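You operate a simulated robot arm through the tools that you are given. There is no shell and no other tool.

You run a simulated robot arm. Do the job below in one go: nothing can be reset, and whatever is moved stays where it is left.

Task
Creep the small drum's open seat up, fit the short block, park it.
Fine: block from the bench top, parked at the bottom; black switch on for the creep, off after the fit; lever braked, then grey switch off; other blocks stay.

It is judged by the outcome, as a careful person would: the job done as asked, and still so three seconds after it is handed in. It fails if anything else is knocked over, pushed out of place, dropped, spilled or broken.

Robot
A 7-joint arm with a three-finger gripper, fixed in place. Base frame: the origin is at the foot of the arm, x ahead of it, y to its left, z up. Lengths are in m, angles in degrees, forces in N, time in s.
Its first joint turns from -166.0 to 166.0 degrees. Payload 2.69 kg.
The tool frame sits at the grasp point between the pads (the TCP): z along the fingers, y along the line on which they close. The tips reach 0.03 m beyond it. Largest opening 0.128 m; the body of the gripper starts 0.117 m behind the TCP.
Orientation is that of the tool frame in the base frame, as a unit quaternion [x, y, z, w]. With the fingers straight down and closing along the base's y, the tool's x points along the base's -x, its y along +y and its z along -z.

Tools
- The arm moves only by the tool servo_tool. Its argument "deltas" is a list of rows, each an object (a shift or turn left out is 0, a gripper value left out holds the last) with "slide": the shift along the tool's x, y, z in m, a list of three; "rot": the turn, a rotation vector about the tool's x, y, z in degrees, a list of three; "claw": the gripper command, from -1 (fully open) to 1 (shut), values between in proportion. In form: [{"slide": [x, y, z], "rot": [wx, wy, wz], "claw": claw}, ...]. A call has 1 to 20 rows; each row is the pose to reach, as a shift and turn from the pose commanded when the call began, along the tool's axes at that moment. Each row takes 0.2 s and may step no farther than 0.05 m and 8.6 degrees from the row before; otherwise, or with a gripper value out of range, the whole call is refused. Where a pose cannot be reached the arm comes as near as it can. A force on the tool above 40 N (or 10 N above the force at the start of the call, whichever is more), or a blocked arm, ends the call early, and 0.2 s more pass. Each finger halts on what it meets, pressing with about 23 N; the grip force reading is that of the motor and also rises with nothing between the fingers. The clock runs only during rows and for 0.2 s after the last one: add rows that repeat a pose to give the fingers time. The reply holds the time, the measured pose of the TCP, the force on the tool along the base axes, the opening and the grip force, in the units named above and with some noise, with the torque about the TCP (base axes, N m) and any sound that the robot's microphone picked up.
- Cameras (640 x 400 px; columns grow to the right, rows downward): "scene" is fixed at [0.0491, -0.5005, 1.4864]; the picture's right is [0.62, -0.79, 0.00], its down [-0.17, -0.13, -0.98] and it looks along [0.77, 0.60, -0.22] (base axes); focal length 258 px, centre (320, 200). "wrist" rides on the gripper at [0.058, 0.054, -0.131] in the tool frame; the picture's right is [-0.68, 0.74, 0.00], its down [-0.62, -0.57, -0.55] and it looks along [-0.40, -0.37, 0.84] (tool axes); focal length 234 px, centre (320, 200). There is no depth. A picture from a camera that has moved, and an enlarged one, comes with that camera's place and axes in the base frame and with its lens.
- camera(camera): a new picture of that camera. It takes no simulated time.
- raise_lower(by): slides the trunk up (or, below 0, down) by that many m; the arm rides with it, the base frame stays. It gives what a move gives, with no picture.
- close_up(camera, box): a new picture of the part [left, top, right, bottom] of that camera's present view, enlarged. It takes no simulated time.
- hand_in(): hands the job in; it is judged then, once.

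Places have to be worked out from the pictures, the camera data and where the tool is seen. Open the gripper and draw the arm clear of the work before you hand the job in, unless the task says otherwise.

The tools are called after "Call:" as a command line: name --argument value ..., lists and objects as JSON in quotes. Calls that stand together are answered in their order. servo_tool: Moves the arm, as the interface text tells. Its arguments: {"type":"object","properties":{"deltas":{"type":"array"}},"required":["deltas"]} The other tools are called the same way: raise_lower (by) slides the trunk up or down; camera (camera) takes a picture; close_up (camera, box) takes an enlarged picture of a part of a camera's view; hand_in () hands the job in.

At the start:

```text
time: 0.0
tool_pos: [0.542, 0.2068, 1.5579]
tool_rot: [0.0, 1.0, 0.0, -0.001]
force: [-0.2, 0.1, -1.0]
torque: [0.01, -0.02, 0.02]
gripper_width: 0.1279
finger_force: 0.0
trunk travel left (down, up): [-0.275, 0.075]
```

scene: 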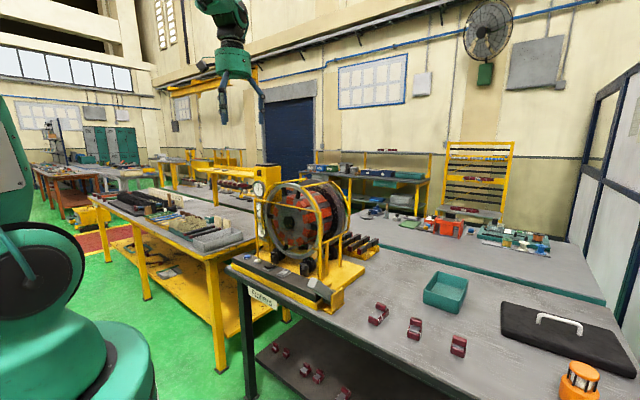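
wrist: 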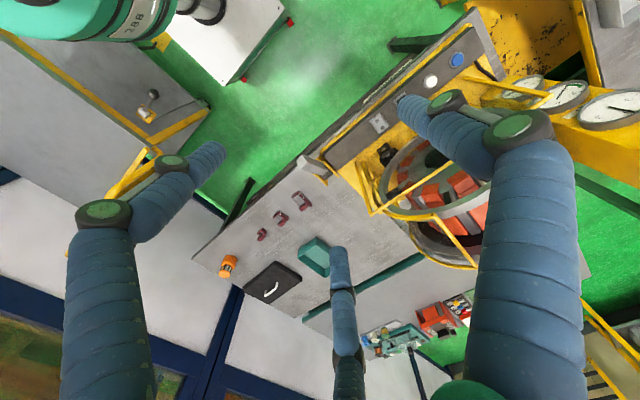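

I start by looking closely at the machine, its panel and the blocks on the bench.

Call:
close_up --camera "scene" --box '[220, 160, 380, 320]'

Call:
close_up --camera "scene" --box '[340, 260, 500, 370]'

Call:
close_up --camera "wrist" --box '[320, 40, 520, 200]'

Call:
close_up --camera "wrist" --box '[190, 150, 370, 310]'

```text
2.50 times, centred on (300, 240) of scene
camera zoom: at [0.0491, -0.5005, 1.4864], right [0.62, -0.79, 0.0], down [-0.17, -0.13, -0.98], along [0.77, 0.6, -0.22], focal length 645 px, centre (370, 100)
```

zoom: 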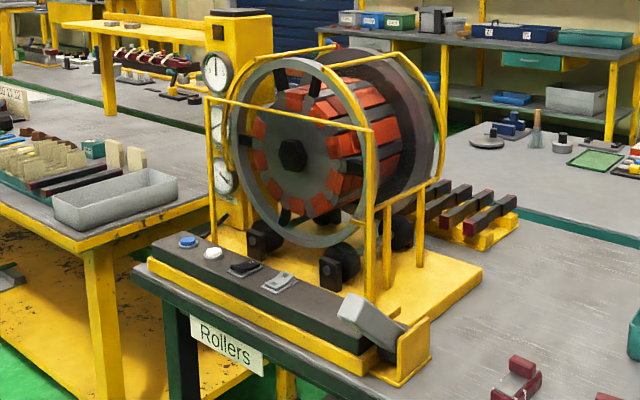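

```text
3.64 times, centred on (420, 315) of scene
camera zoom: at [0.0491, -0.5005, 1.4864], right [0.62, -0.79, 0.0], down [-0.17, -0.13, -0.98], along [0.77, 0.6, -0.22], focal length 939 px, centre (-44, -218)
```

zoom: 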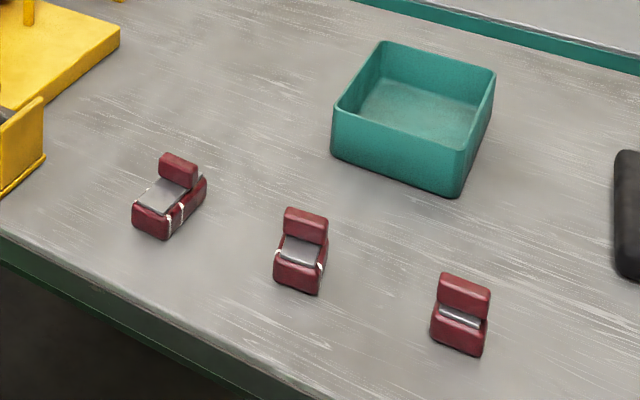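

```text
2.50 times, centred on (420, 120) of wrist
camera zoom: at [0.4837, 0.2605, 1.6868], right [0.68, 0.74, 0.0], down [0.62, -0.57, 0.55], along [0.4, -0.37, -0.84], focal length 585 px, centre (70, 400)
```

zoom: 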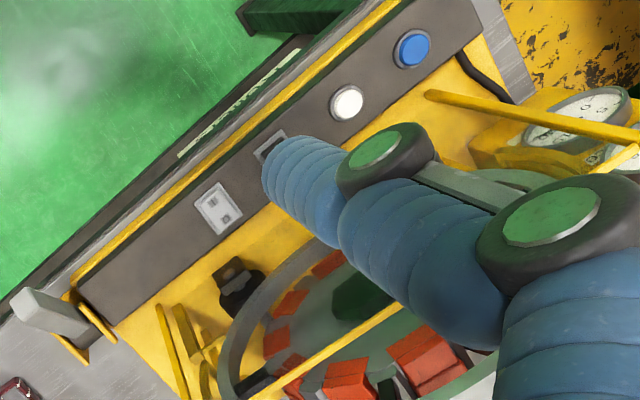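

```text
2.50 times, centred on (280, 230) of wrist
camera zoom: at [0.4837, 0.2605, 1.6868], right [0.68, 0.74, 0.0], down [0.62, -0.57, 0.55], along [0.4, -0.37, -0.84], focal length 585 px, centre (420, 125)
```

zoom: 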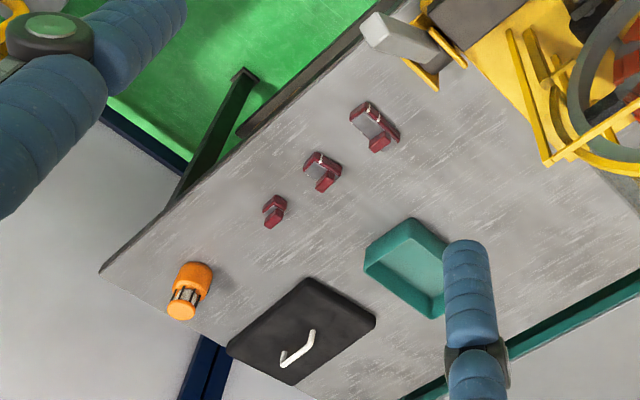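

I take tighter views of the drum, the switches and the lever before moving.

Call:
close_up --camera "scene" --box '[255, 170, 355, 270]'

Call:
close_up --camera "scene" --box '[255, 245, 335, 310]'

Call:
close_up --camera "scene" --box '[285, 230, 385, 315]'

Call:
close_up --camera "scene" --box '[250, 330, 370, 400]'

Call:
close_up --camera "wrist" --box '[360, 120, 520, 280]'

```text
4.00 times, centred on (305, 220) of scene
camera zoom: at [0.0491, -0.5005, 1.4864], right [0.62, -0.79, 0.0], down [-0.17, -0.13, -0.98], along [0.77, 0.6, -0.22], focal length 1032 px, centre (380, 120)
```

zoom: 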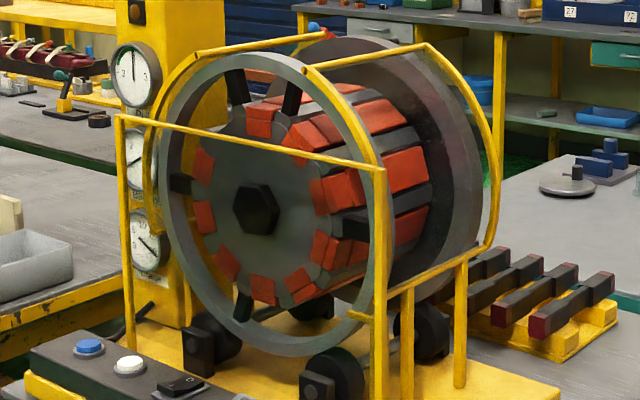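

```text
6.15 times, centred on (295, 278) of scene
camera zoom: at [0.0491, -0.5005, 1.4864], right [0.62, -0.79, 0.0], down [-0.17, -0.13, -0.98], along [0.77, 0.6, -0.22], focal length 1588 px, centre (474, -277)
```

zoom: 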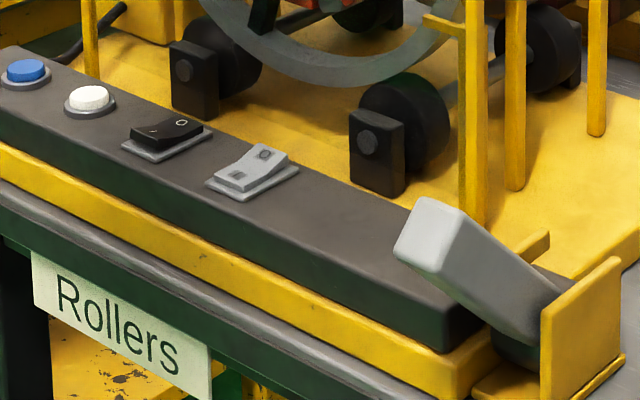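

```text
4.71 times, centred on (335, 272) of scene
camera zoom: at [0.0491, -0.5005, 1.4864], right [0.62, -0.79, 0.0], down [-0.17, -0.13, -0.98], along [0.77, 0.6, -0.22], focal length 1215 px, centre (249, -141)
```

zoom: 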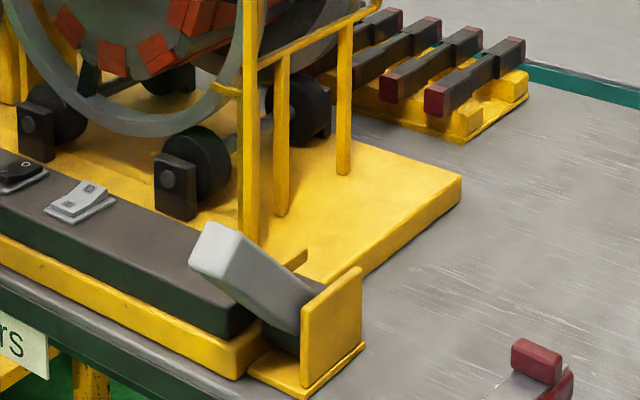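

```text
5.33 times, centred on (310, 365) of scene
camera zoom: at [0.0491, -0.5005, 1.4864], right [0.62, -0.79, 0.0], down [-0.17, -0.13, -0.98], along [0.77, 0.6, -0.22], focal length 1377 px, centre (373, -680)
```

zoom: 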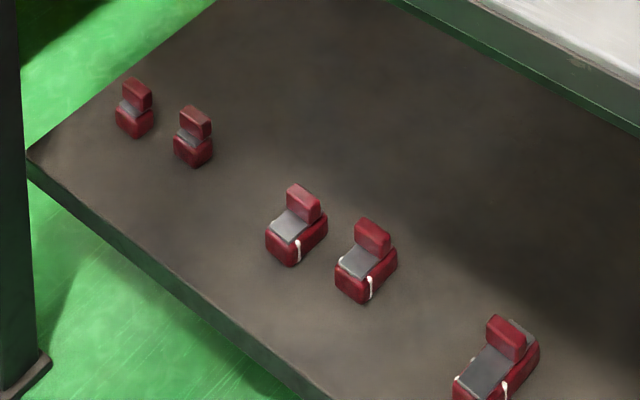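

```text
2.50 times, centred on (440, 200) of wrist
camera zoom: at [0.4837, 0.2605, 1.6868], right [0.68, 0.74, 0.0], down [0.62, -0.57, 0.55], along [0.4, -0.37, -0.84], focal length 585 px, centre (20, 200)
```

zoom: 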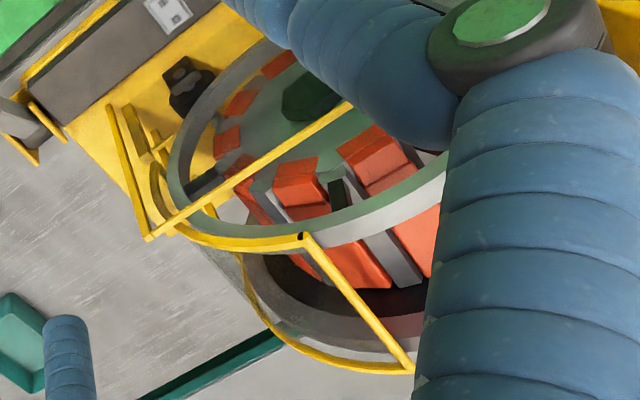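

I want to see the gripper's fingers and the arm properly before planning, so I zoom there, and on the black switch.

Call:
close_up --camera "scene" --box '[180, 0, 300, 130]'

Call:
close_up --camera "scene" --box '[260, 250, 300, 280]'

Call:
close_up --camera "scene" --box '[260, 175, 310, 225]'

Call:
close_up --camera "scene" --box '[225, 170, 275, 240]'

```text
3.08 times, centred on (240, 65) of scene
camera zoom: at [0.0491, -0.5005, 1.4864], right [0.62, -0.79, 0.0], down [-0.17, -0.13, -0.98], along [0.77, 0.6, -0.22], focal length 794 px, centre (566, 615)
```

zoom: 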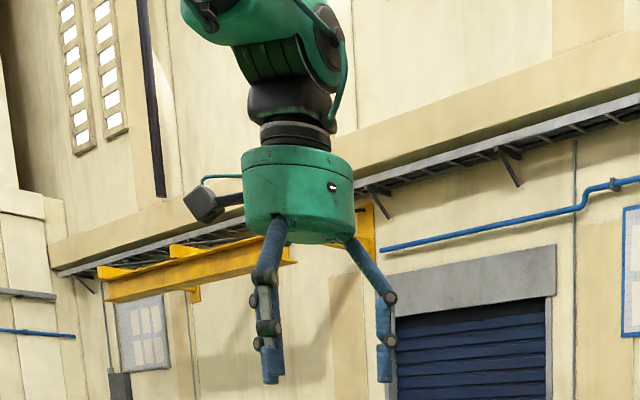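

```text
13.33 times, centred on (280, 265) of scene
camera zoom: at [0.0491, -0.5005, 1.4864], right [0.62, -0.79, 0.0], down [-0.17, -0.13, -0.98], along [0.77, 0.6, -0.22], focal length 3442 px, centre (853, -667)
```

zoom: 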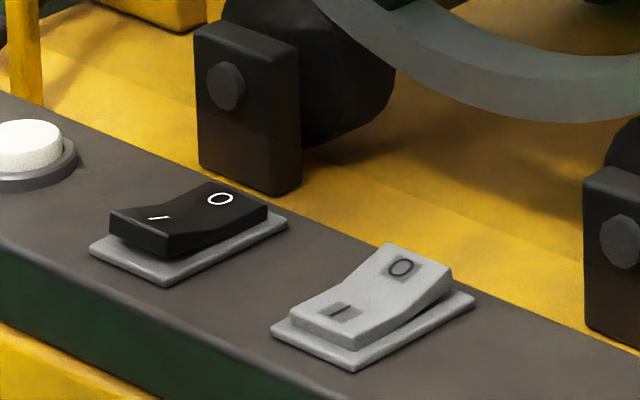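

```text
8.00 times, centred on (285, 200) of scene
camera zoom: at [0.0491, -0.5005, 1.4864], right [0.62, -0.79, 0.0], down [-0.17, -0.13, -0.98], along [0.77, 0.6, -0.22], focal length 2065 px, centre (600, 200)
```

zoom: 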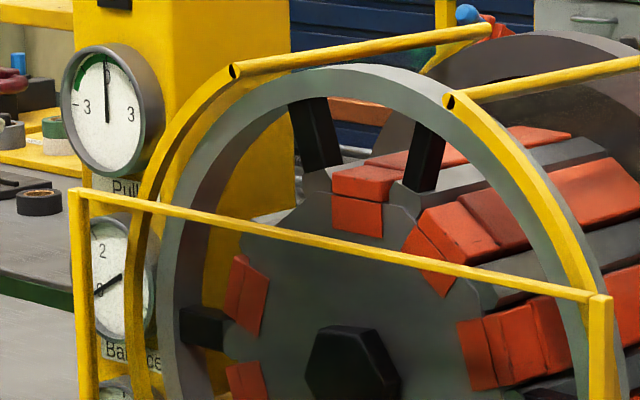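

```text
5.71 times, centred on (250, 205) of scene
camera zoom: at [0.0491, -0.5005, 1.4864], right [0.62, -0.79, 0.0], down [-0.17, -0.13, -0.98], along [0.77, 0.6, -0.22], focal length 1475 px, centre (720, 171)
```

zoom: 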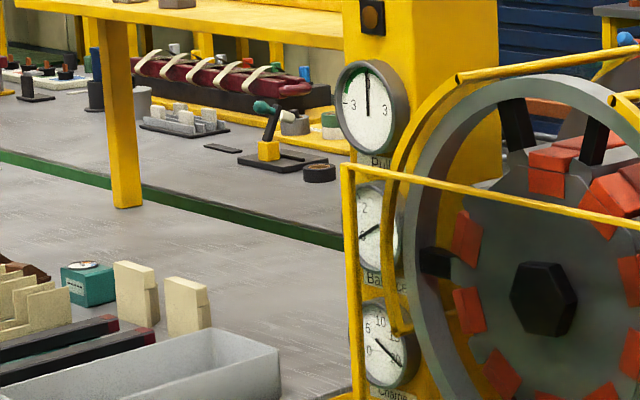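

The wrist view suggests more than two finger tips, so I close the gripper in free air and look at how the fingers really sit.

Call:
servo_tool --deltas '[{"claw": 1}, {"claw": 1}, {"claw": 1}]'

Call:
camera --camera "wrist"

Call:
close_up --camera "scene" --box '[180, 0, 300, 130]'

```text
time: 0.8
tool_pos: [0.5418, 0.2061, 1.5573]
tool_rot: [0.0, 1.0, 0.0, -0.001]
force: [-0.2, 0.1, 0.4]
torque: [-0.01, 0.04, 0.01]
gripper_width: 0.0022
finger_force: 23.1
trunk travel left (down, up): [-0.275, 0.075]
```

```text
taken
camera wrist: at [0.4837, 0.2605, 1.6868], right [0.68, 0.74, 0.0], down [0.62, -0.57, 0.55], along [0.4, -0.37, -0.84], focal length 234 px, centre (320, 200)
```

wrist: 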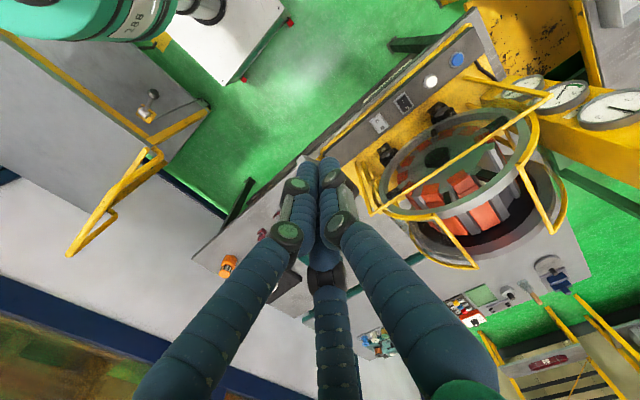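

```text
3.08 times, centred on (240, 65) of scene
camera zoom: at [0.0491, -0.5005, 1.4864], right [0.62, -0.79, 0.0], down [-0.17, -0.13, -0.98], along [0.77, 0.6, -0.22], focal length 794 px, centre (566, 615)
```

zoom: 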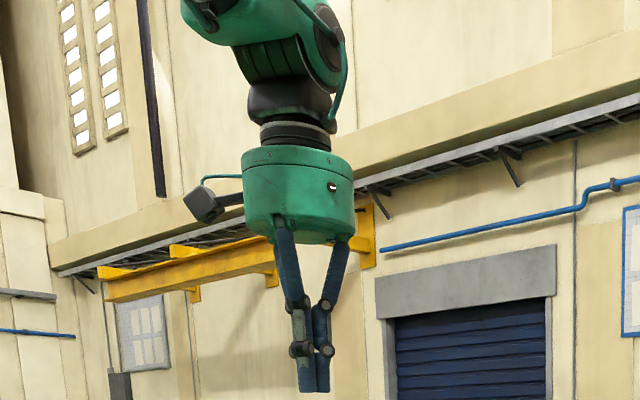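

With the fingers closed, the drum can be seen from above. I zoom in on the drum, panel and blocks here.

Call:
close_up --camera "wrist" --box '[360, 60, 600, 280]'

Call:
close_up --camera "wrist" --box '[400, 90, 520, 210]'

Call:
close_up --camera "wrist" --box '[480, 50, 640, 150]'

Call:
close_up --camera "wrist" --box '[330, 40, 480, 160]'

```text
1.82 times, centred on (480, 170) of wrist
camera zoom: at [0.4837, 0.2605, 1.6868], right [0.68, 0.74, 0.0], down [0.62, -0.57, 0.55], along [0.4, -0.37, -0.84], focal length 426 px, centre (29, 254)
```

zoom: 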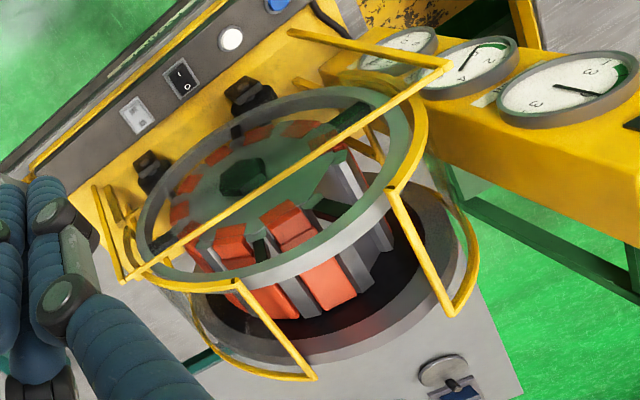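

```text
3.33 times, centred on (460, 150) of wrist
camera zoom: at [0.4837, 0.2605, 1.6868], right [0.68, 0.74, 0.0], down [0.62, -0.57, 0.55], along [0.4, -0.37, -0.84], focal length 781 px, centre (-147, 367)
```

zoom: 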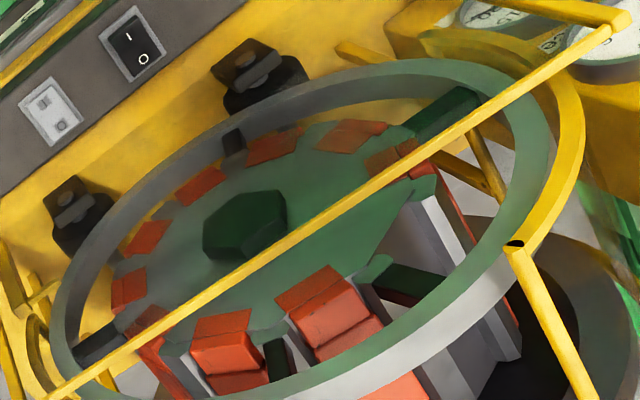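

```text
4.00 times, centred on (560, 100) of wrist
camera zoom: at [0.4837, 0.2605, 1.6868], right [0.68, 0.74, 0.0], down [0.62, -0.57, 0.55], along [0.4, -0.37, -0.84], focal length 937 px, centre (-640, 600)
```

zoom: 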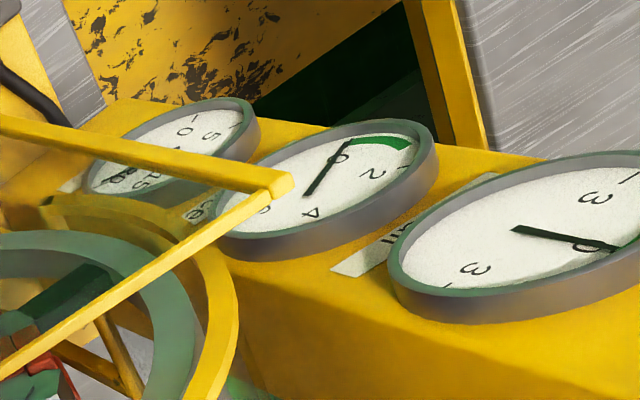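

```text
3.33 times, centred on (405, 100) of wrist
camera zoom: at [0.4837, 0.2605, 1.6868], right [0.68, 0.74, 0.0], down [0.62, -0.57, 0.55], along [0.4, -0.37, -0.84], focal length 781 px, centre (37, 533)
```

zoom: 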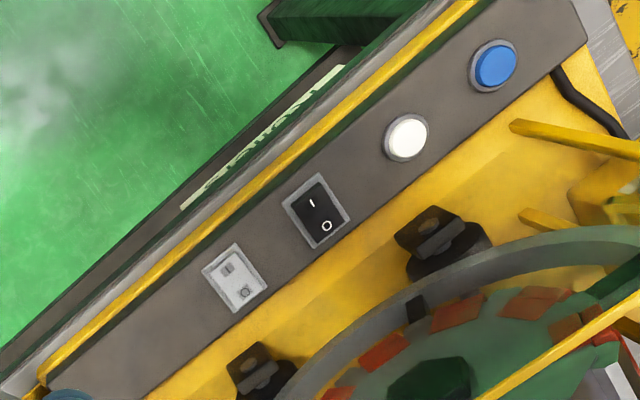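

The drum axis lies about along x at y≈0.325, z≈1.12, and the open seat seems to be on the gauge-column side. I move the closed gripper up over the machine, staying above the guard rails, for a better view.

Call:
servo_tool --deltas '[{"slide": [-0.033, 0.029, 0.0], "claw": 1}, {"slide": [-0.066, 0.058, 0.01]}, {"slide": [-0.1, 0.087, 0.02]}, {"slide": [-0.133, 0.116, 0.035]}, {"slide": [-0.166, 0.146, 0.05]}, {"slide": [-0.2, 0.176, 0.07]}, {"slide": [-0.233, 0.206, 0.09]}, {"slide": [-0.266, 0.236, 0.11]}]'

Call:
camera --camera "wrist"

Call:
camera --camera "scene"

```text
time: 2.6
tool_pos: [0.8086, 0.4434, 1.4448]
tool_rot: [0.001, 1.0, -0.001, -0.001]
force: [0.1, 0.5, 0.1]
torque: [-0.01, 0.03, 0.0]
gripper_width: 0.0023
finger_force: 23.6
trunk travel left (down, up): [-0.275, 0.075]
```

```text
taken
camera wrist: at [0.751, 0.4971, 1.5743], right [0.68, 0.74, 0.0], down [0.62, -0.56, 0.55], along [0.4, -0.37, -0.84], focal length 234 px, centre (320, 200)
```

wrist: 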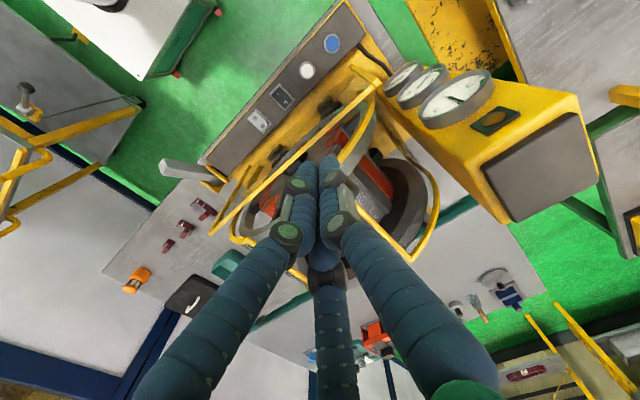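

```text
taken
```

scene: 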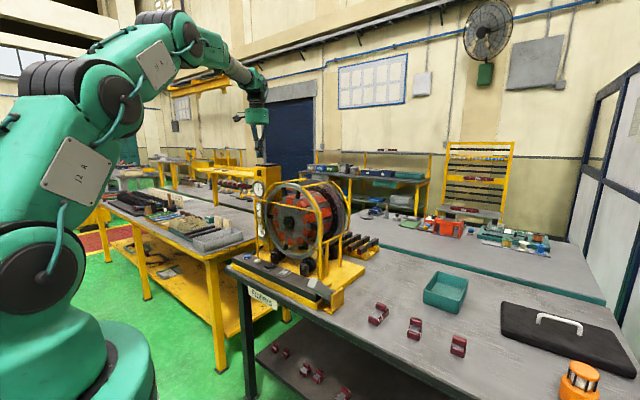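

The fingers block the middle of this view. I zoom the fixed camera far in on the drum to understand how blocks sit in their seats, and use the free edges of the wrist view for gauges and lever.

Call:
close_up --camera "scene" --box '[290, 185, 340, 235]'

Call:
close_up --camera "scene" --box '[262, 182, 302, 212]'

Call:
close_up --camera "wrist" --box '[360, 40, 540, 150]'

Call:
close_up --camera "wrist" --box '[140, 140, 260, 260]'

Call:
close_up --camera "scene" --box '[440, 325, 480, 365]'

```text
8.00 times, centred on (315, 210) of scene
camera zoom: at [0.0491, -0.5005, 1.4864], right [0.62, -0.79, 0.0], down [-0.17, -0.13, -0.98], along [0.77, 0.6, -0.22], focal length 2065 px, centre (360, 120)
```

zoom: 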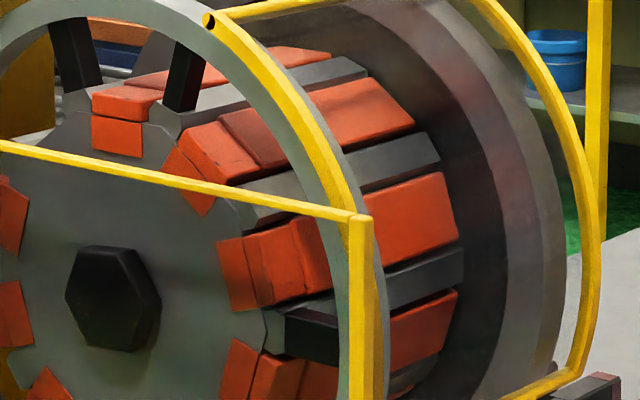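

```text
13.33 times, centred on (282, 197) of scene
camera zoom: at [0.0491, -0.5005, 1.4864], right [0.62, -0.79, 0.0], down [-0.17, -0.13, -0.98], along [0.77, 0.6, -0.22], focal length 3442 px, centre (827, 240)
```

zoom: 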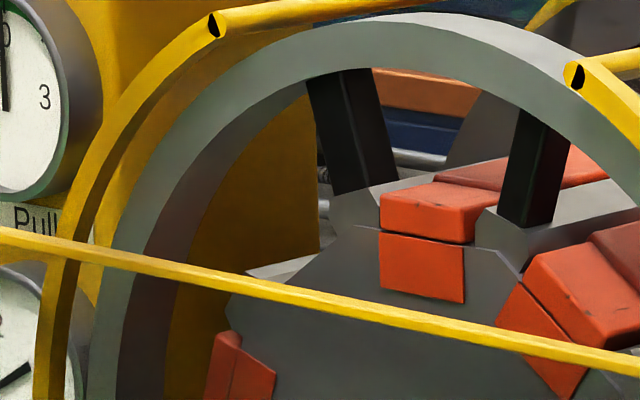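

```text
3.56 times, centred on (450, 95) of wrist
camera zoom: at [0.751, 0.4971, 1.5743], right [0.68, 0.74, 0.0], down [0.62, -0.56, 0.55], along [0.4, -0.37, -0.84], focal length 833 px, centre (-142, 573)
```

zoom: 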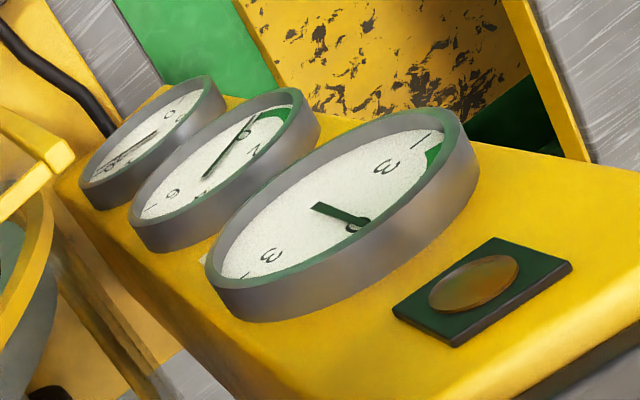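

```text
3.33 times, centred on (200, 200) of wrist
camera zoom: at [0.751, 0.4971, 1.5743], right [0.68, 0.74, 0.0], down [0.62, -0.56, 0.55], along [0.4, -0.37, -0.84], focal length 781 px, centre (720, 200)
```

zoom: 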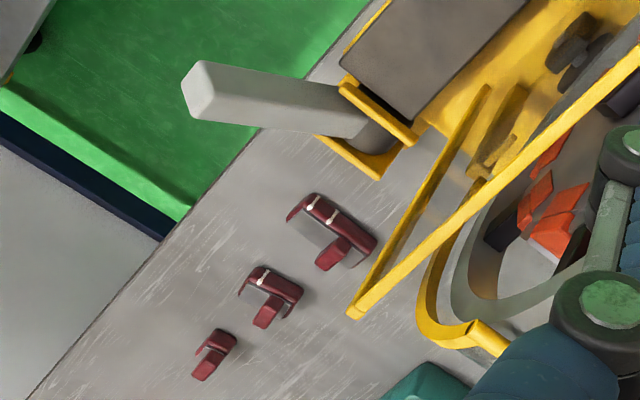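

```text
10.00 times, centred on (460, 345) of scene
camera zoom: at [0.0491, -0.5005, 1.4864], right [0.62, -0.79, 0.0], down [-0.17, -0.13, -0.98], along [0.77, 0.6, -0.22], focal length 2581 px, centre (-1080, -1250)
```

zoom: 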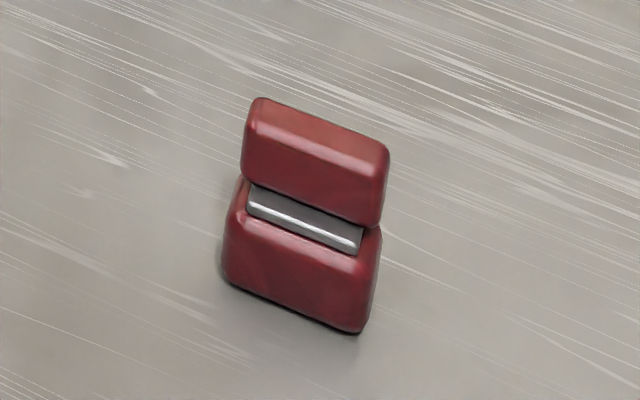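

Still unclear how the open seat looks, so I turn the gripper 45° and shift toward the gauge column to see the drum beside the fingers.

Call:
servo_tool --deltas '[{"slide": [0.013, 0.03, 0.0], "rot": [0, 0, -7.5]}, {"slide": [0.026, 0.06, 0.0], "rot": [0, 0, -15]}, {"slide": [0.04, 0.09, 0.0], "rot": [0, 0, -22.5]}, {"slide": [0.053, 0.12, 0.0], "rot": [0, 0, -30]}, {"slide": [0.067, 0.15, 0.0], "rot": [0, 0, -37.5]}, {"slide": [0.08, 0.18, 0.0], "rot": [0, 0, -45]}]'

Call:
camera --camera "wrist"

```text
time: 4.0
tool_pos: [0.7286, 0.6216, 1.445]
tool_rot: [-0.384, 0.923, 0.001, 0.0]
force: [-0.6, -0.1, -0.1]
torque: [-0.04, 0.01, -0.01]
gripper_width: 0.0021
finger_force: 23.0
trunk travel left (down, up): [-0.275, 0.075]
```

```text
taken
camera wrist: at [0.649, 0.6195, 1.5757], right [-0.04, 1.0, 0.0], down [0.84, 0.04, 0.55], along [0.55, 0.02, -0.84], focal length 234 px, centre (320, 200)
```

wrist: 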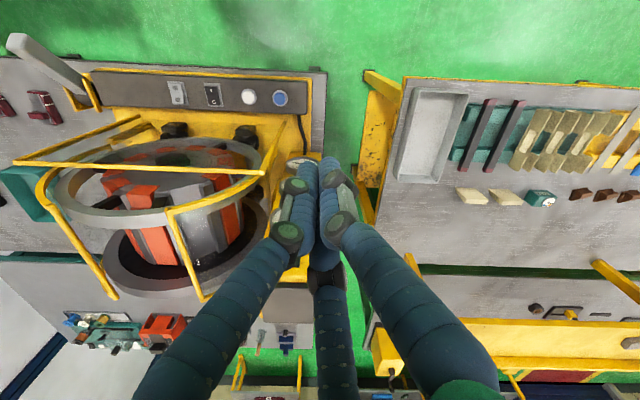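

This angle works well: I zoom in on the drum, the open seat and the panel.

Call:
close_up --camera "wrist" --box '[90, 130, 280, 280]'

Call:
close_up --camera "wrist" --box '[170, 160, 260, 240]'

Call:
close_up --camera "wrist" --box '[70, 60, 330, 160]'

Call:
close_up --camera "wrist" --box '[0, 20, 130, 130]'

```text
2.67 times, centred on (185, 205) of wrist
camera zoom: at [0.649, 0.6195, 1.5757], right [-0.04, 1.0, 0.0], down [0.84, 0.04, 0.55], along [0.55, 0.02, -0.84], focal length 624 px, centre (680, 187)
```

zoom: 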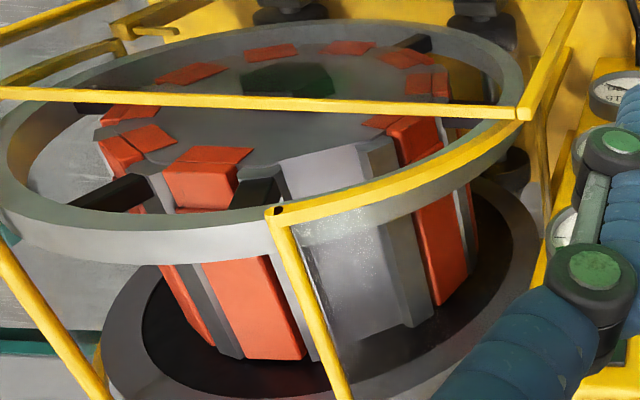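

```text
5.00 times, centred on (215, 200) of wrist
camera zoom: at [0.649, 0.6195, 1.5757], right [-0.04, 1.0, 0.0], down [0.84, 0.04, 0.55], along [0.55, 0.02, -0.84], focal length 1171 px, centre (845, 200)
```

zoom: 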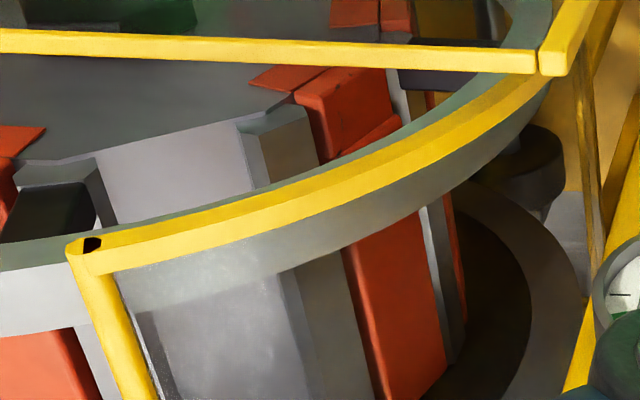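

```text
2.46 times, centred on (200, 110) of wrist
camera zoom: at [0.649, 0.6195, 1.5757], right [-0.04, 1.0, 0.0], down [0.84, 0.04, 0.55], along [0.55, 0.02, -0.84], focal length 576 px, centre (615, 422)
```

zoom: 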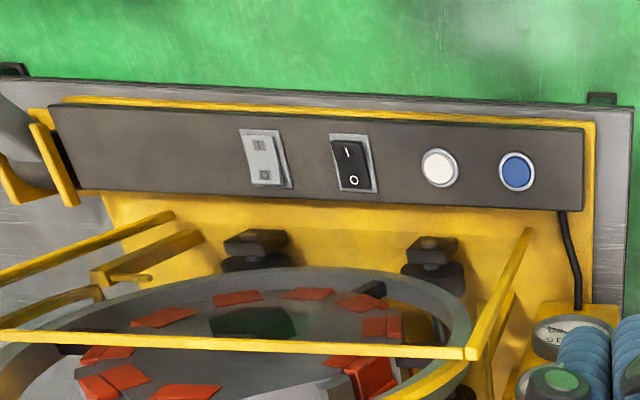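

```text
3.64 times, centred on (65, 75) of wrist
camera zoom: at [0.649, 0.6195, 1.5757], right [-0.04, 1.0, 0.0], down [0.84, 0.04, 0.55], along [0.55, 0.02, -0.84], focal length 852 px, centre (1247, 654)
```

zoom: 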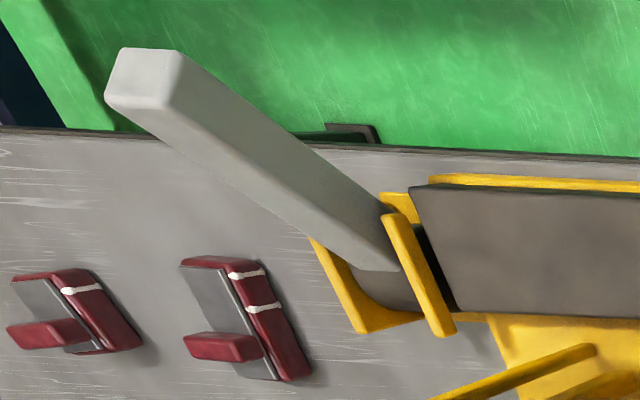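

Ten seats at 36° pitch; the open one sits about 37° from the top toward the gauge column. Now I travel (high above the guard) over to the bench blocks to inspect them.

Call:
servo_tool --deltas '[{"slide": [0.0298, -0.0363, 0]}, {"slide": [0.0597, -0.0726, 0]}, {"slide": [0.0895, -0.1089, 0]}, {"slide": [0.1194, -0.1453, 0]}, {"slide": [0.1492, -0.1816, 0]}, {"slide": [0.179, -0.2179, 0]}, {"slide": [0.2089, -0.2542, 0]}, {"slide": [0.2387, -0.2905, 0]}, {"slide": [0.2686, -0.3268, 0]}, {"slide": [0.2984, -0.3632, 0]}, {"slide": [0.3282, -0.3995, 0]}, {"slide": [0.3581, -0.4358, 0]}, {"slide": [0.3879, -0.4721, 0]}, {"slide": [0.4178, -0.5084, 0]}, {"slide": [0.4476, -0.5447, 0]}, {"slide": [0.4774, -0.5811, 0]}, {"slide": [0.5073, -0.6174, 0]}, {"slide": [0.5371, -0.6537, 0]}, {"slide": [0.567, -0.69, 0]}]'

Call:
servo_tool --deltas '[{"slide": [0, 0, 0.045]}, {"slide": [0, 0, 0.09]}, {"slide": [0, 0, 0.135]}, {"slide": [0, 0, 0.18]}, {"slide": [0, 0, 0.225]}, {"slide": [0, 0, 0.27]}, {"slide": [0, 0, 0.315]}, {"slide": [0, 0, 0.36]}, {"slide": [0, 0, 0.383]}]'

Call:
camera --camera "wrist"

```text
time: 8.0
tool_pos: [0.8143, -0.2668, 1.4463]
tool_rot: [-0.383, 0.924, 0.0, 0.0]
force: [-0.2, -0.1, -0.6]
torque: [0.0, 0.01, 0.0]
gripper_width: 0.002
finger_force: 23.4
trunk travel left (down, up): [-0.275, 0.075]
```

```text
time: 10.0
tool_pos: [0.8154, -0.2651, 1.0611]
tool_rot: [-0.383, 0.924, 0.0, 0.0]
force: [0.0, -0.1, -0.5]
torque: [-0.02, 0.02, 0.0]
gripper_width: 0.0025
finger_force: 23.1
trunk travel left (down, up): [-0.275, 0.075]
```

```text
taken
camera wrist: at [0.7364, -0.2695, 1.191], right [-0.04, 1.0, 0.0], down [0.84, 0.04, 0.55], along [0.55, 0.02, -0.84], focal length 234 px, centre (320, 200)
```

wrist: 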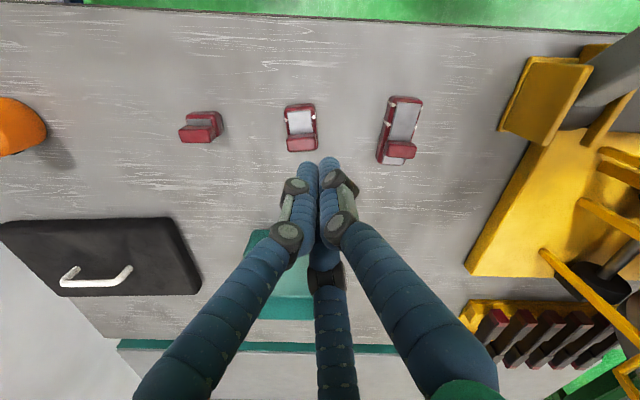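

Good view of all three bench blocks. I zoom in on each one, and on the lever bracket on the right.

Call:
close_up --camera "wrist" --box '[160, 90, 250, 160]'

Call:
close_up --camera "wrist" --box '[270, 80, 440, 180]'

Call:
close_up --camera "wrist" --box '[480, 20, 640, 140]'

Call:
close_up --camera "scene" --box '[360, 295, 480, 370]'

```text
5.71 times, centred on (205, 125) of wrist
camera zoom: at [0.7364, -0.2695, 1.191], right [-0.04, 1.0, 0.0], down [0.84, 0.04, 0.55], along [0.55, 0.02, -0.84], focal length 1338 px, centre (977, 629)
```

zoom: 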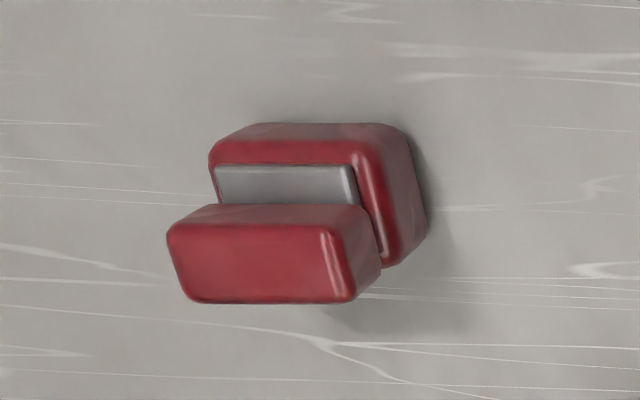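

```text
3.76 times, centred on (355, 130) of wrist
camera zoom: at [0.7364, -0.2695, 1.191], right [-0.04, 1.0, 0.0], down [0.84, 0.04, 0.55], along [0.55, 0.02, -0.84], focal length 882 px, centre (188, 464)
```

zoom: 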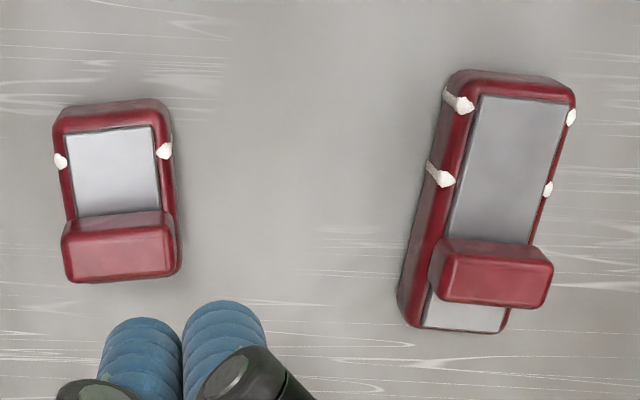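

```text
3.33 times, centred on (560, 80) of wrist
camera zoom: at [0.7364, -0.2695, 1.191], right [-0.04, 1.0, 0.0], down [0.84, 0.04, 0.55], along [0.55, 0.02, -0.84], focal length 781 px, centre (-480, 600)
```

zoom: 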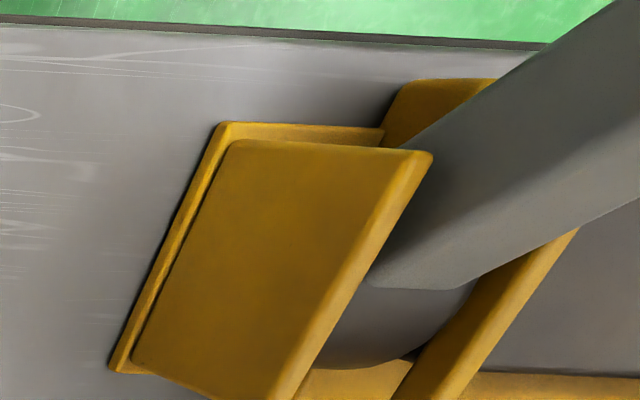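

```text
5.33 times, centred on (420, 332) of scene
camera zoom: at [0.0491, -0.5005, 1.4864], right [0.62, -0.79, 0.0], down [-0.17, -0.13, -0.98], along [0.77, 0.6, -0.22], focal length 1377 px, centre (-213, -507)
```

zoom: 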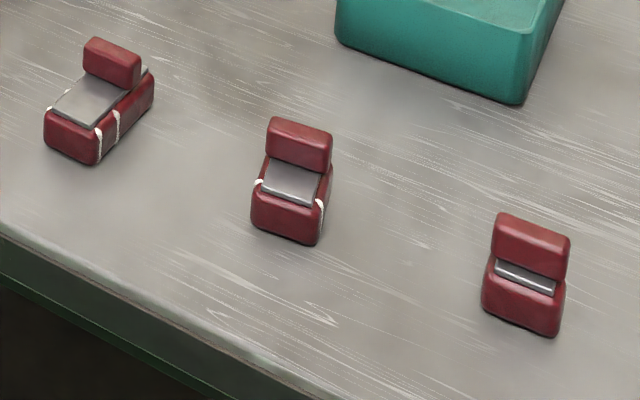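

The short block (right of the arm, y≈−0.42) has a red tray base, a grey slab and a raised red grip. Now I lift and go back over the machine with the gripper tilted forward, for an oblique look into the open seat.

Call:
servo_tool --deltas '[{"slide": [0, 0, -0.045]}, {"slide": [0, 0, -0.09]}, {"slide": [0, 0, -0.135]}, {"slide": [0, 0, -0.18]}, {"slide": [0, 0, -0.225]}, {"slide": [0, 0, -0.27]}, {"slide": [0, 0, -0.315]}, {"slide": [0, 0, -0.36]}]'

Call:
servo_tool --deltas '[{"slide": [-0.0301, 0.0361, 0], "rot": [1.1, -1.1, 0]}, {"slide": [-0.0603, 0.0723, 0], "rot": [2.2, -2.2, 0]}, {"slide": [-0.0904, 0.1084, 0], "rot": [3.3, -3.3, 0]}, {"slide": [-0.1205, 0.1445, 0], "rot": [4.4, -4.4, 0]}, {"slide": [-0.1506, 0.1806, 0], "rot": [5.5, -5.5, 0]}, {"slide": [-0.1808, 0.2168, 0], "rot": [6.6, -6.6, 0]}, {"slide": [-0.2109, 0.2529, 0], "rot": [7.7, -7.7, 0]}, {"slide": [-0.241, 0.289, 0], "rot": [8.8, -8.8, 0]}, {"slide": [-0.2711, 0.3251, 0], "rot": [9.9, -9.9, 0]}, {"slide": [-0.3013, 0.3613, 0], "rot": [11.0, -11.0, 0]}, {"slide": [-0.3314, 0.3974, 0], "rot": [12.1, -12.1, 0]}, {"slide": [-0.3615, 0.4335, 0], "rot": [13.2, -13.2, 0]}, {"slide": [-0.3916, 0.4696, 0], "rot": [14.3, -14.3, 0]}, {"slide": [-0.4218, 0.5058, 0], "rot": [15.4, -15.4, 0]}, {"slide": [-0.4519, 0.5419, 0], "rot": [16.5, -16.5, 0]}, {"slide": [-0.482, 0.578, 0], "rot": [17.7, -17.7, 0]}]'

Call:
camera --camera "wrist"

```text
time: 11.8
tool_pos: [0.8138, -0.2653, 1.4241]
tool_rot: [-0.382, 0.924, 0.001, 0.0]
force: [-0.3, 0.6, -0.1]
torque: [-0.02, -0.04, 0.04]
gripper_width: 0.0021
finger_force: 23.0
trunk travel left (down, up): [-0.275, 0.075]
```

```text
time: 15.2
tool_pos: [0.746, 0.4854, 1.4245]
tool_rot: [-0.373, 0.902, -0.084, 0.201]
force: [0.1, 0.0, -1.4]
torque: [-0.04, 0.0, -0.01]
gripper_width: 0.002
finger_force: 23.1
trunk travel left (down, up): [-0.275, 0.075]
```

```text
taken
camera wrist: at [0.6197, 0.4817, 1.5079], right [-0.04, 1.0, -0.02], down [0.52, 0.04, 0.85], along [0.85, 0.02, -0.53], focal length 234 px, centre (320, 200)
```

wrist: 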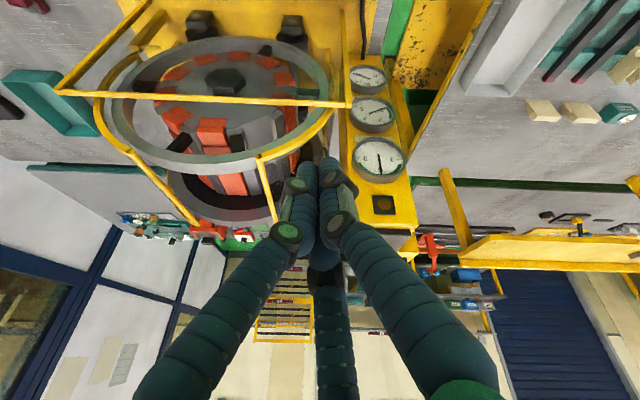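

Excellent frontal view (upside down). I zoom in on the drum face, the seats and the gauges.

Call:
close_up --camera "wrist" --box '[90, 20, 350, 230]'

Call:
close_up --camera "wrist" --box '[180, 90, 320, 210]'

Call:
close_up --camera "wrist" --box '[330, 50, 430, 220]'

```text
1.90 times, centred on (220, 125) of wrist
camera zoom: at [0.6197, 0.4817, 1.5079], right [-0.04, 1.0, -0.02], down [0.52, 0.04, 0.85], along [0.85, 0.02, -0.53], focal length 446 px, centre (510, 343)
```

zoom: 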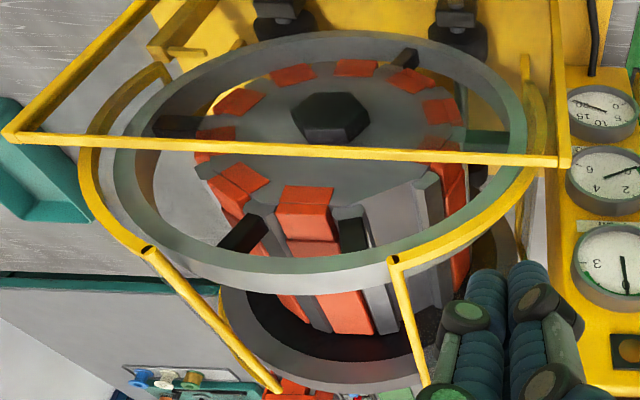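

```text
3.33 times, centred on (250, 150) of wrist
camera zoom: at [0.6197, 0.4817, 1.5079], right [-0.04, 1.0, -0.02], down [0.52, 0.04, 0.85], along [0.85, 0.02, -0.53], focal length 781 px, centre (553, 367)
```

zoom: 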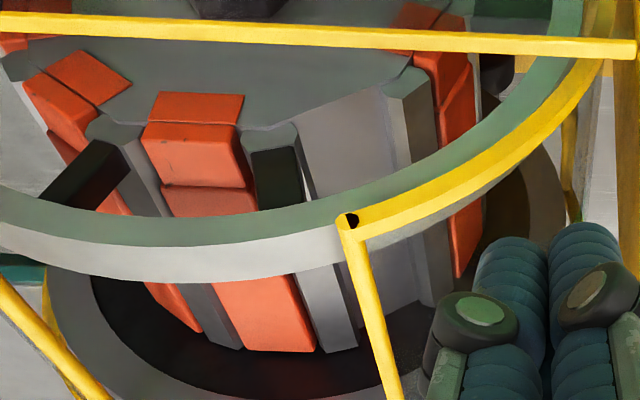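

```text
2.35 times, centred on (380, 135) of wrist
camera zoom: at [0.6197, 0.4817, 1.5079], right [-0.04, 1.0, -0.02], down [0.52, 0.04, 0.85], along [0.85, 0.02, -0.53], focal length 551 px, centre (179, 353)
```

zoom: 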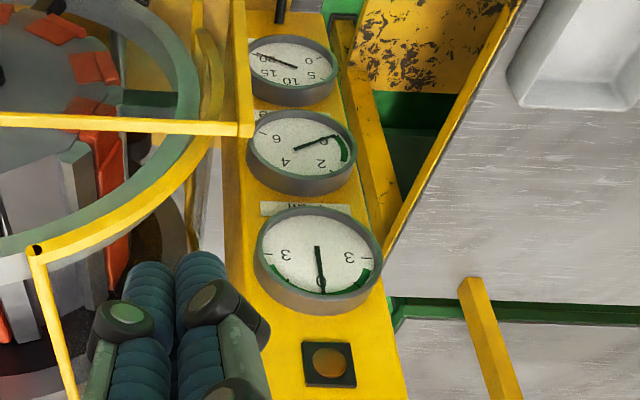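

The open seat is an empty grey pocket as long as the filled ones. I first bring the closed, tilted fingers down in front of the guard to just above the near ("I") end of the black rocker at about (0.745, 0.349, 0.925).

Call:
servo_tool --deltas '[{"slide": [0.0237, 0.0024, 0.0374]}, {"slide": [0.0475, 0.0049, 0.0747]}, {"slide": [0.0712, 0.0073, 0.1121]}, {"slide": [0.095, 0.0098, 0.1495]}, {"slide": [0.1187, 0.0122, 0.1868]}, {"slide": [0.1425, 0.0147, 0.2242]}, {"slide": [0.1662, 0.0171, 0.2616]}, {"slide": [0.19, 0.0196, 0.2989]}, {"slide": [0.2137, 0.022, 0.3363]}]'

Call:
camera --camera "wrist"

Call:
close_up --camera "scene" --box '[240, 215, 340, 295]'

```text
time: 17.2
tool_pos: [0.7386, 0.3487, 1.0478]
tool_rot: [-0.373, 0.902, -0.084, 0.201]
force: [0.7, -0.7, 0.4]
torque: [-0.04, 0.04, 0.0]
gripper_width: 0.0023
finger_force: 23.7
trunk travel left (down, up): [-0.275, 0.075]
```

```text
taken
camera wrist: at [0.6117, 0.3442, 1.1325], right [-0.04, 1.0, -0.02], down [0.52, 0.04, 0.85], along [0.85, 0.02, -0.53], focal length 234 px, centre (320, 200)
```

wrist: 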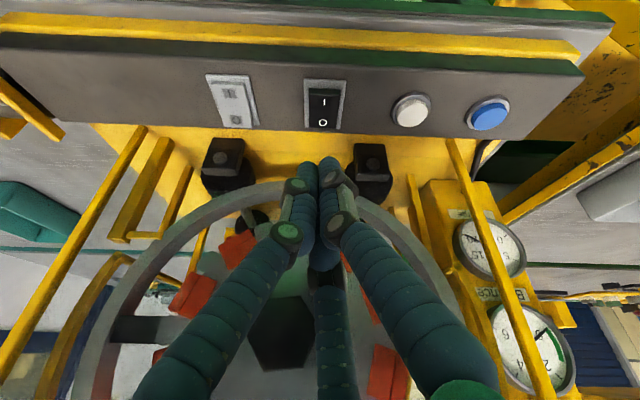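

```text
5.00 times, centred on (290, 255) of scene
camera zoom: at [0.0491, -0.5005, 1.4864], right [0.62, -0.79, 0.0], down [-0.17, -0.13, -0.98], along [0.77, 0.6, -0.22], focal length 1291 px, centre (470, -75)
```

zoom: 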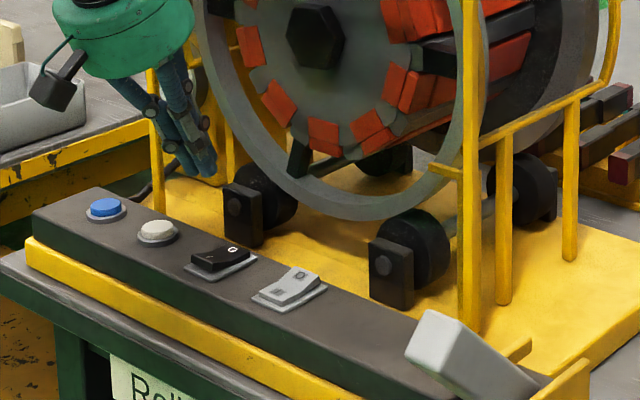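

The tip is lined up in y with the black rocker. I descend to just above it, then press in small steps.

Call:
servo_tool --deltas '[{"slide": [0.0107, 0.0108, 0.037]}, {"slide": [0.0214, 0.0215, 0.0741]}, {"slide": [0.0223, 0.0224, 0.0768]}, {"slide": [0.0232, 0.0233, 0.0795]}, {"slide": [0.0241, 0.0242, 0.0822]}]'

Call:
camera --camera "wrist"

Call:
close_up --camera "scene" --box '[255, 240, 305, 280]'

```text
time: 18.4
tool_pos: [0.743, 0.3481, 0.9625]
tool_rot: [-0.373, 0.902, -0.084, 0.202]
force: [-2.7, -1.7, 20.4]
torque: [0.06, 0.14, 0.06]
gripper_width: 0.0024
finger_force: 22.8
trunk travel left (down, up): [-0.275, 0.075]
```

```text
taken
camera wrist: at [0.6159, 0.3444, 1.0462], right [-0.04, 1.0, -0.02], down [0.52, 0.03, 0.85], along [0.85, 0.02, -0.52], focal length 234 px, centre (320, 200)
```

wrist: 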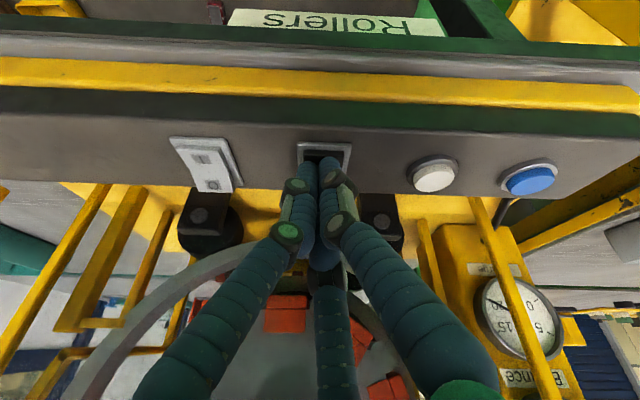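

```text
10.00 times, centred on (280, 260) of scene
camera zoom: at [0.0491, -0.5005, 1.4864], right [0.62, -0.79, 0.0], down [-0.17, -0.13, -0.98], along [0.77, 0.6, -0.22], focal length 2581 px, centre (720, -400)
```

zoom: 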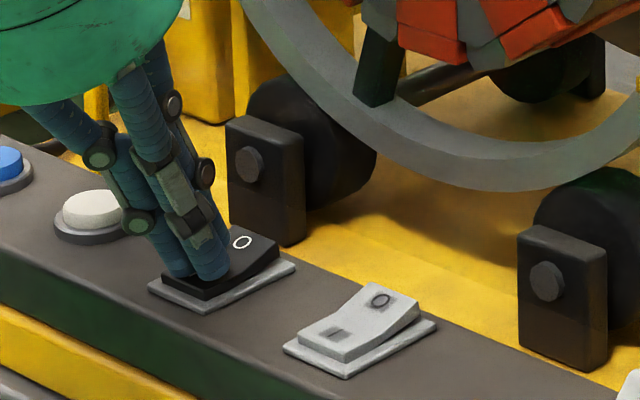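

The black rocker has flipped: its O end is now raised. I lift off and check whether anything changed on the drum or gauges.

Call:
servo_tool --deltas '[{"slide": [-0.012, -0.012, -0.0362]}, {"slide": [-0.024, -0.0241, -0.0724]}]'

Call:
close_up --camera "scene" --box '[235, 170, 365, 290]'

Call:
close_up --camera "scene" --box '[260, 245, 310, 285]'

Call:
camera --camera "wrist"

```text
time: 19.0
tool_pos: [0.7407, 0.3458, 1.0385]
tool_rot: [-0.375, 0.902, -0.083, 0.199]
force: [-1.2, -0.4, 0.1]
torque: [0.04, -0.04, 0.04]
gripper_width: 0.0024
finger_force: 22.6
trunk travel left (down, up): [-0.275, 0.075]
```

```text
3.33 times, centred on (300, 230) of scene
camera zoom: at [0.0491, -0.5005, 1.4864], right [0.62, -0.79, 0.0], down [-0.17, -0.13, -0.98], along [0.77, 0.6, -0.22], focal length 860 px, centre (387, 100)
```

zoom: 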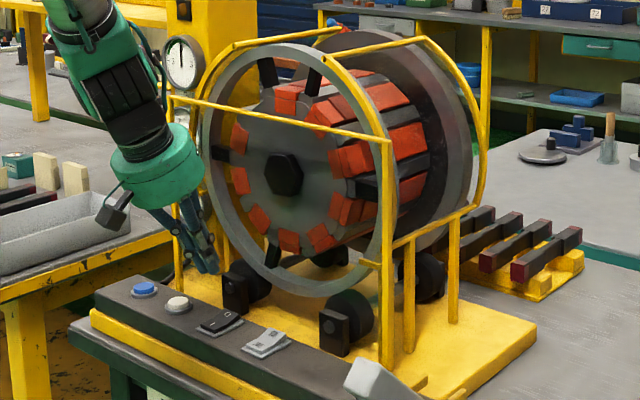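

```text
10.00 times, centred on (285, 265) of scene
camera zoom: at [0.0491, -0.5005, 1.4864], right [0.62, -0.79, 0.0], down [-0.17, -0.13, -0.98], along [0.77, 0.6, -0.22], focal length 2581 px, centre (670, -450)
```

zoom: 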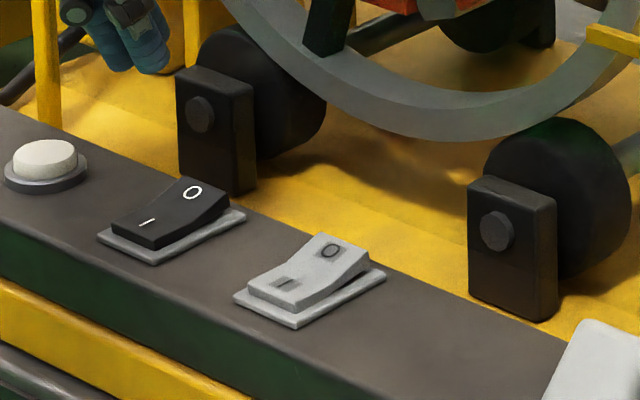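

```text
taken
camera wrist: at [0.6138, 0.3438, 1.1233], right [-0.04, 1.0, -0.02], down [0.53, 0.04, 0.85], along [0.85, 0.02, -0.53], focal length 234 px, centre (320, 200)
```

wrist: 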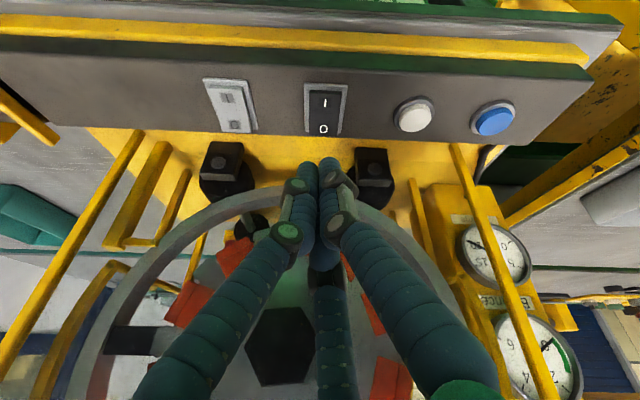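

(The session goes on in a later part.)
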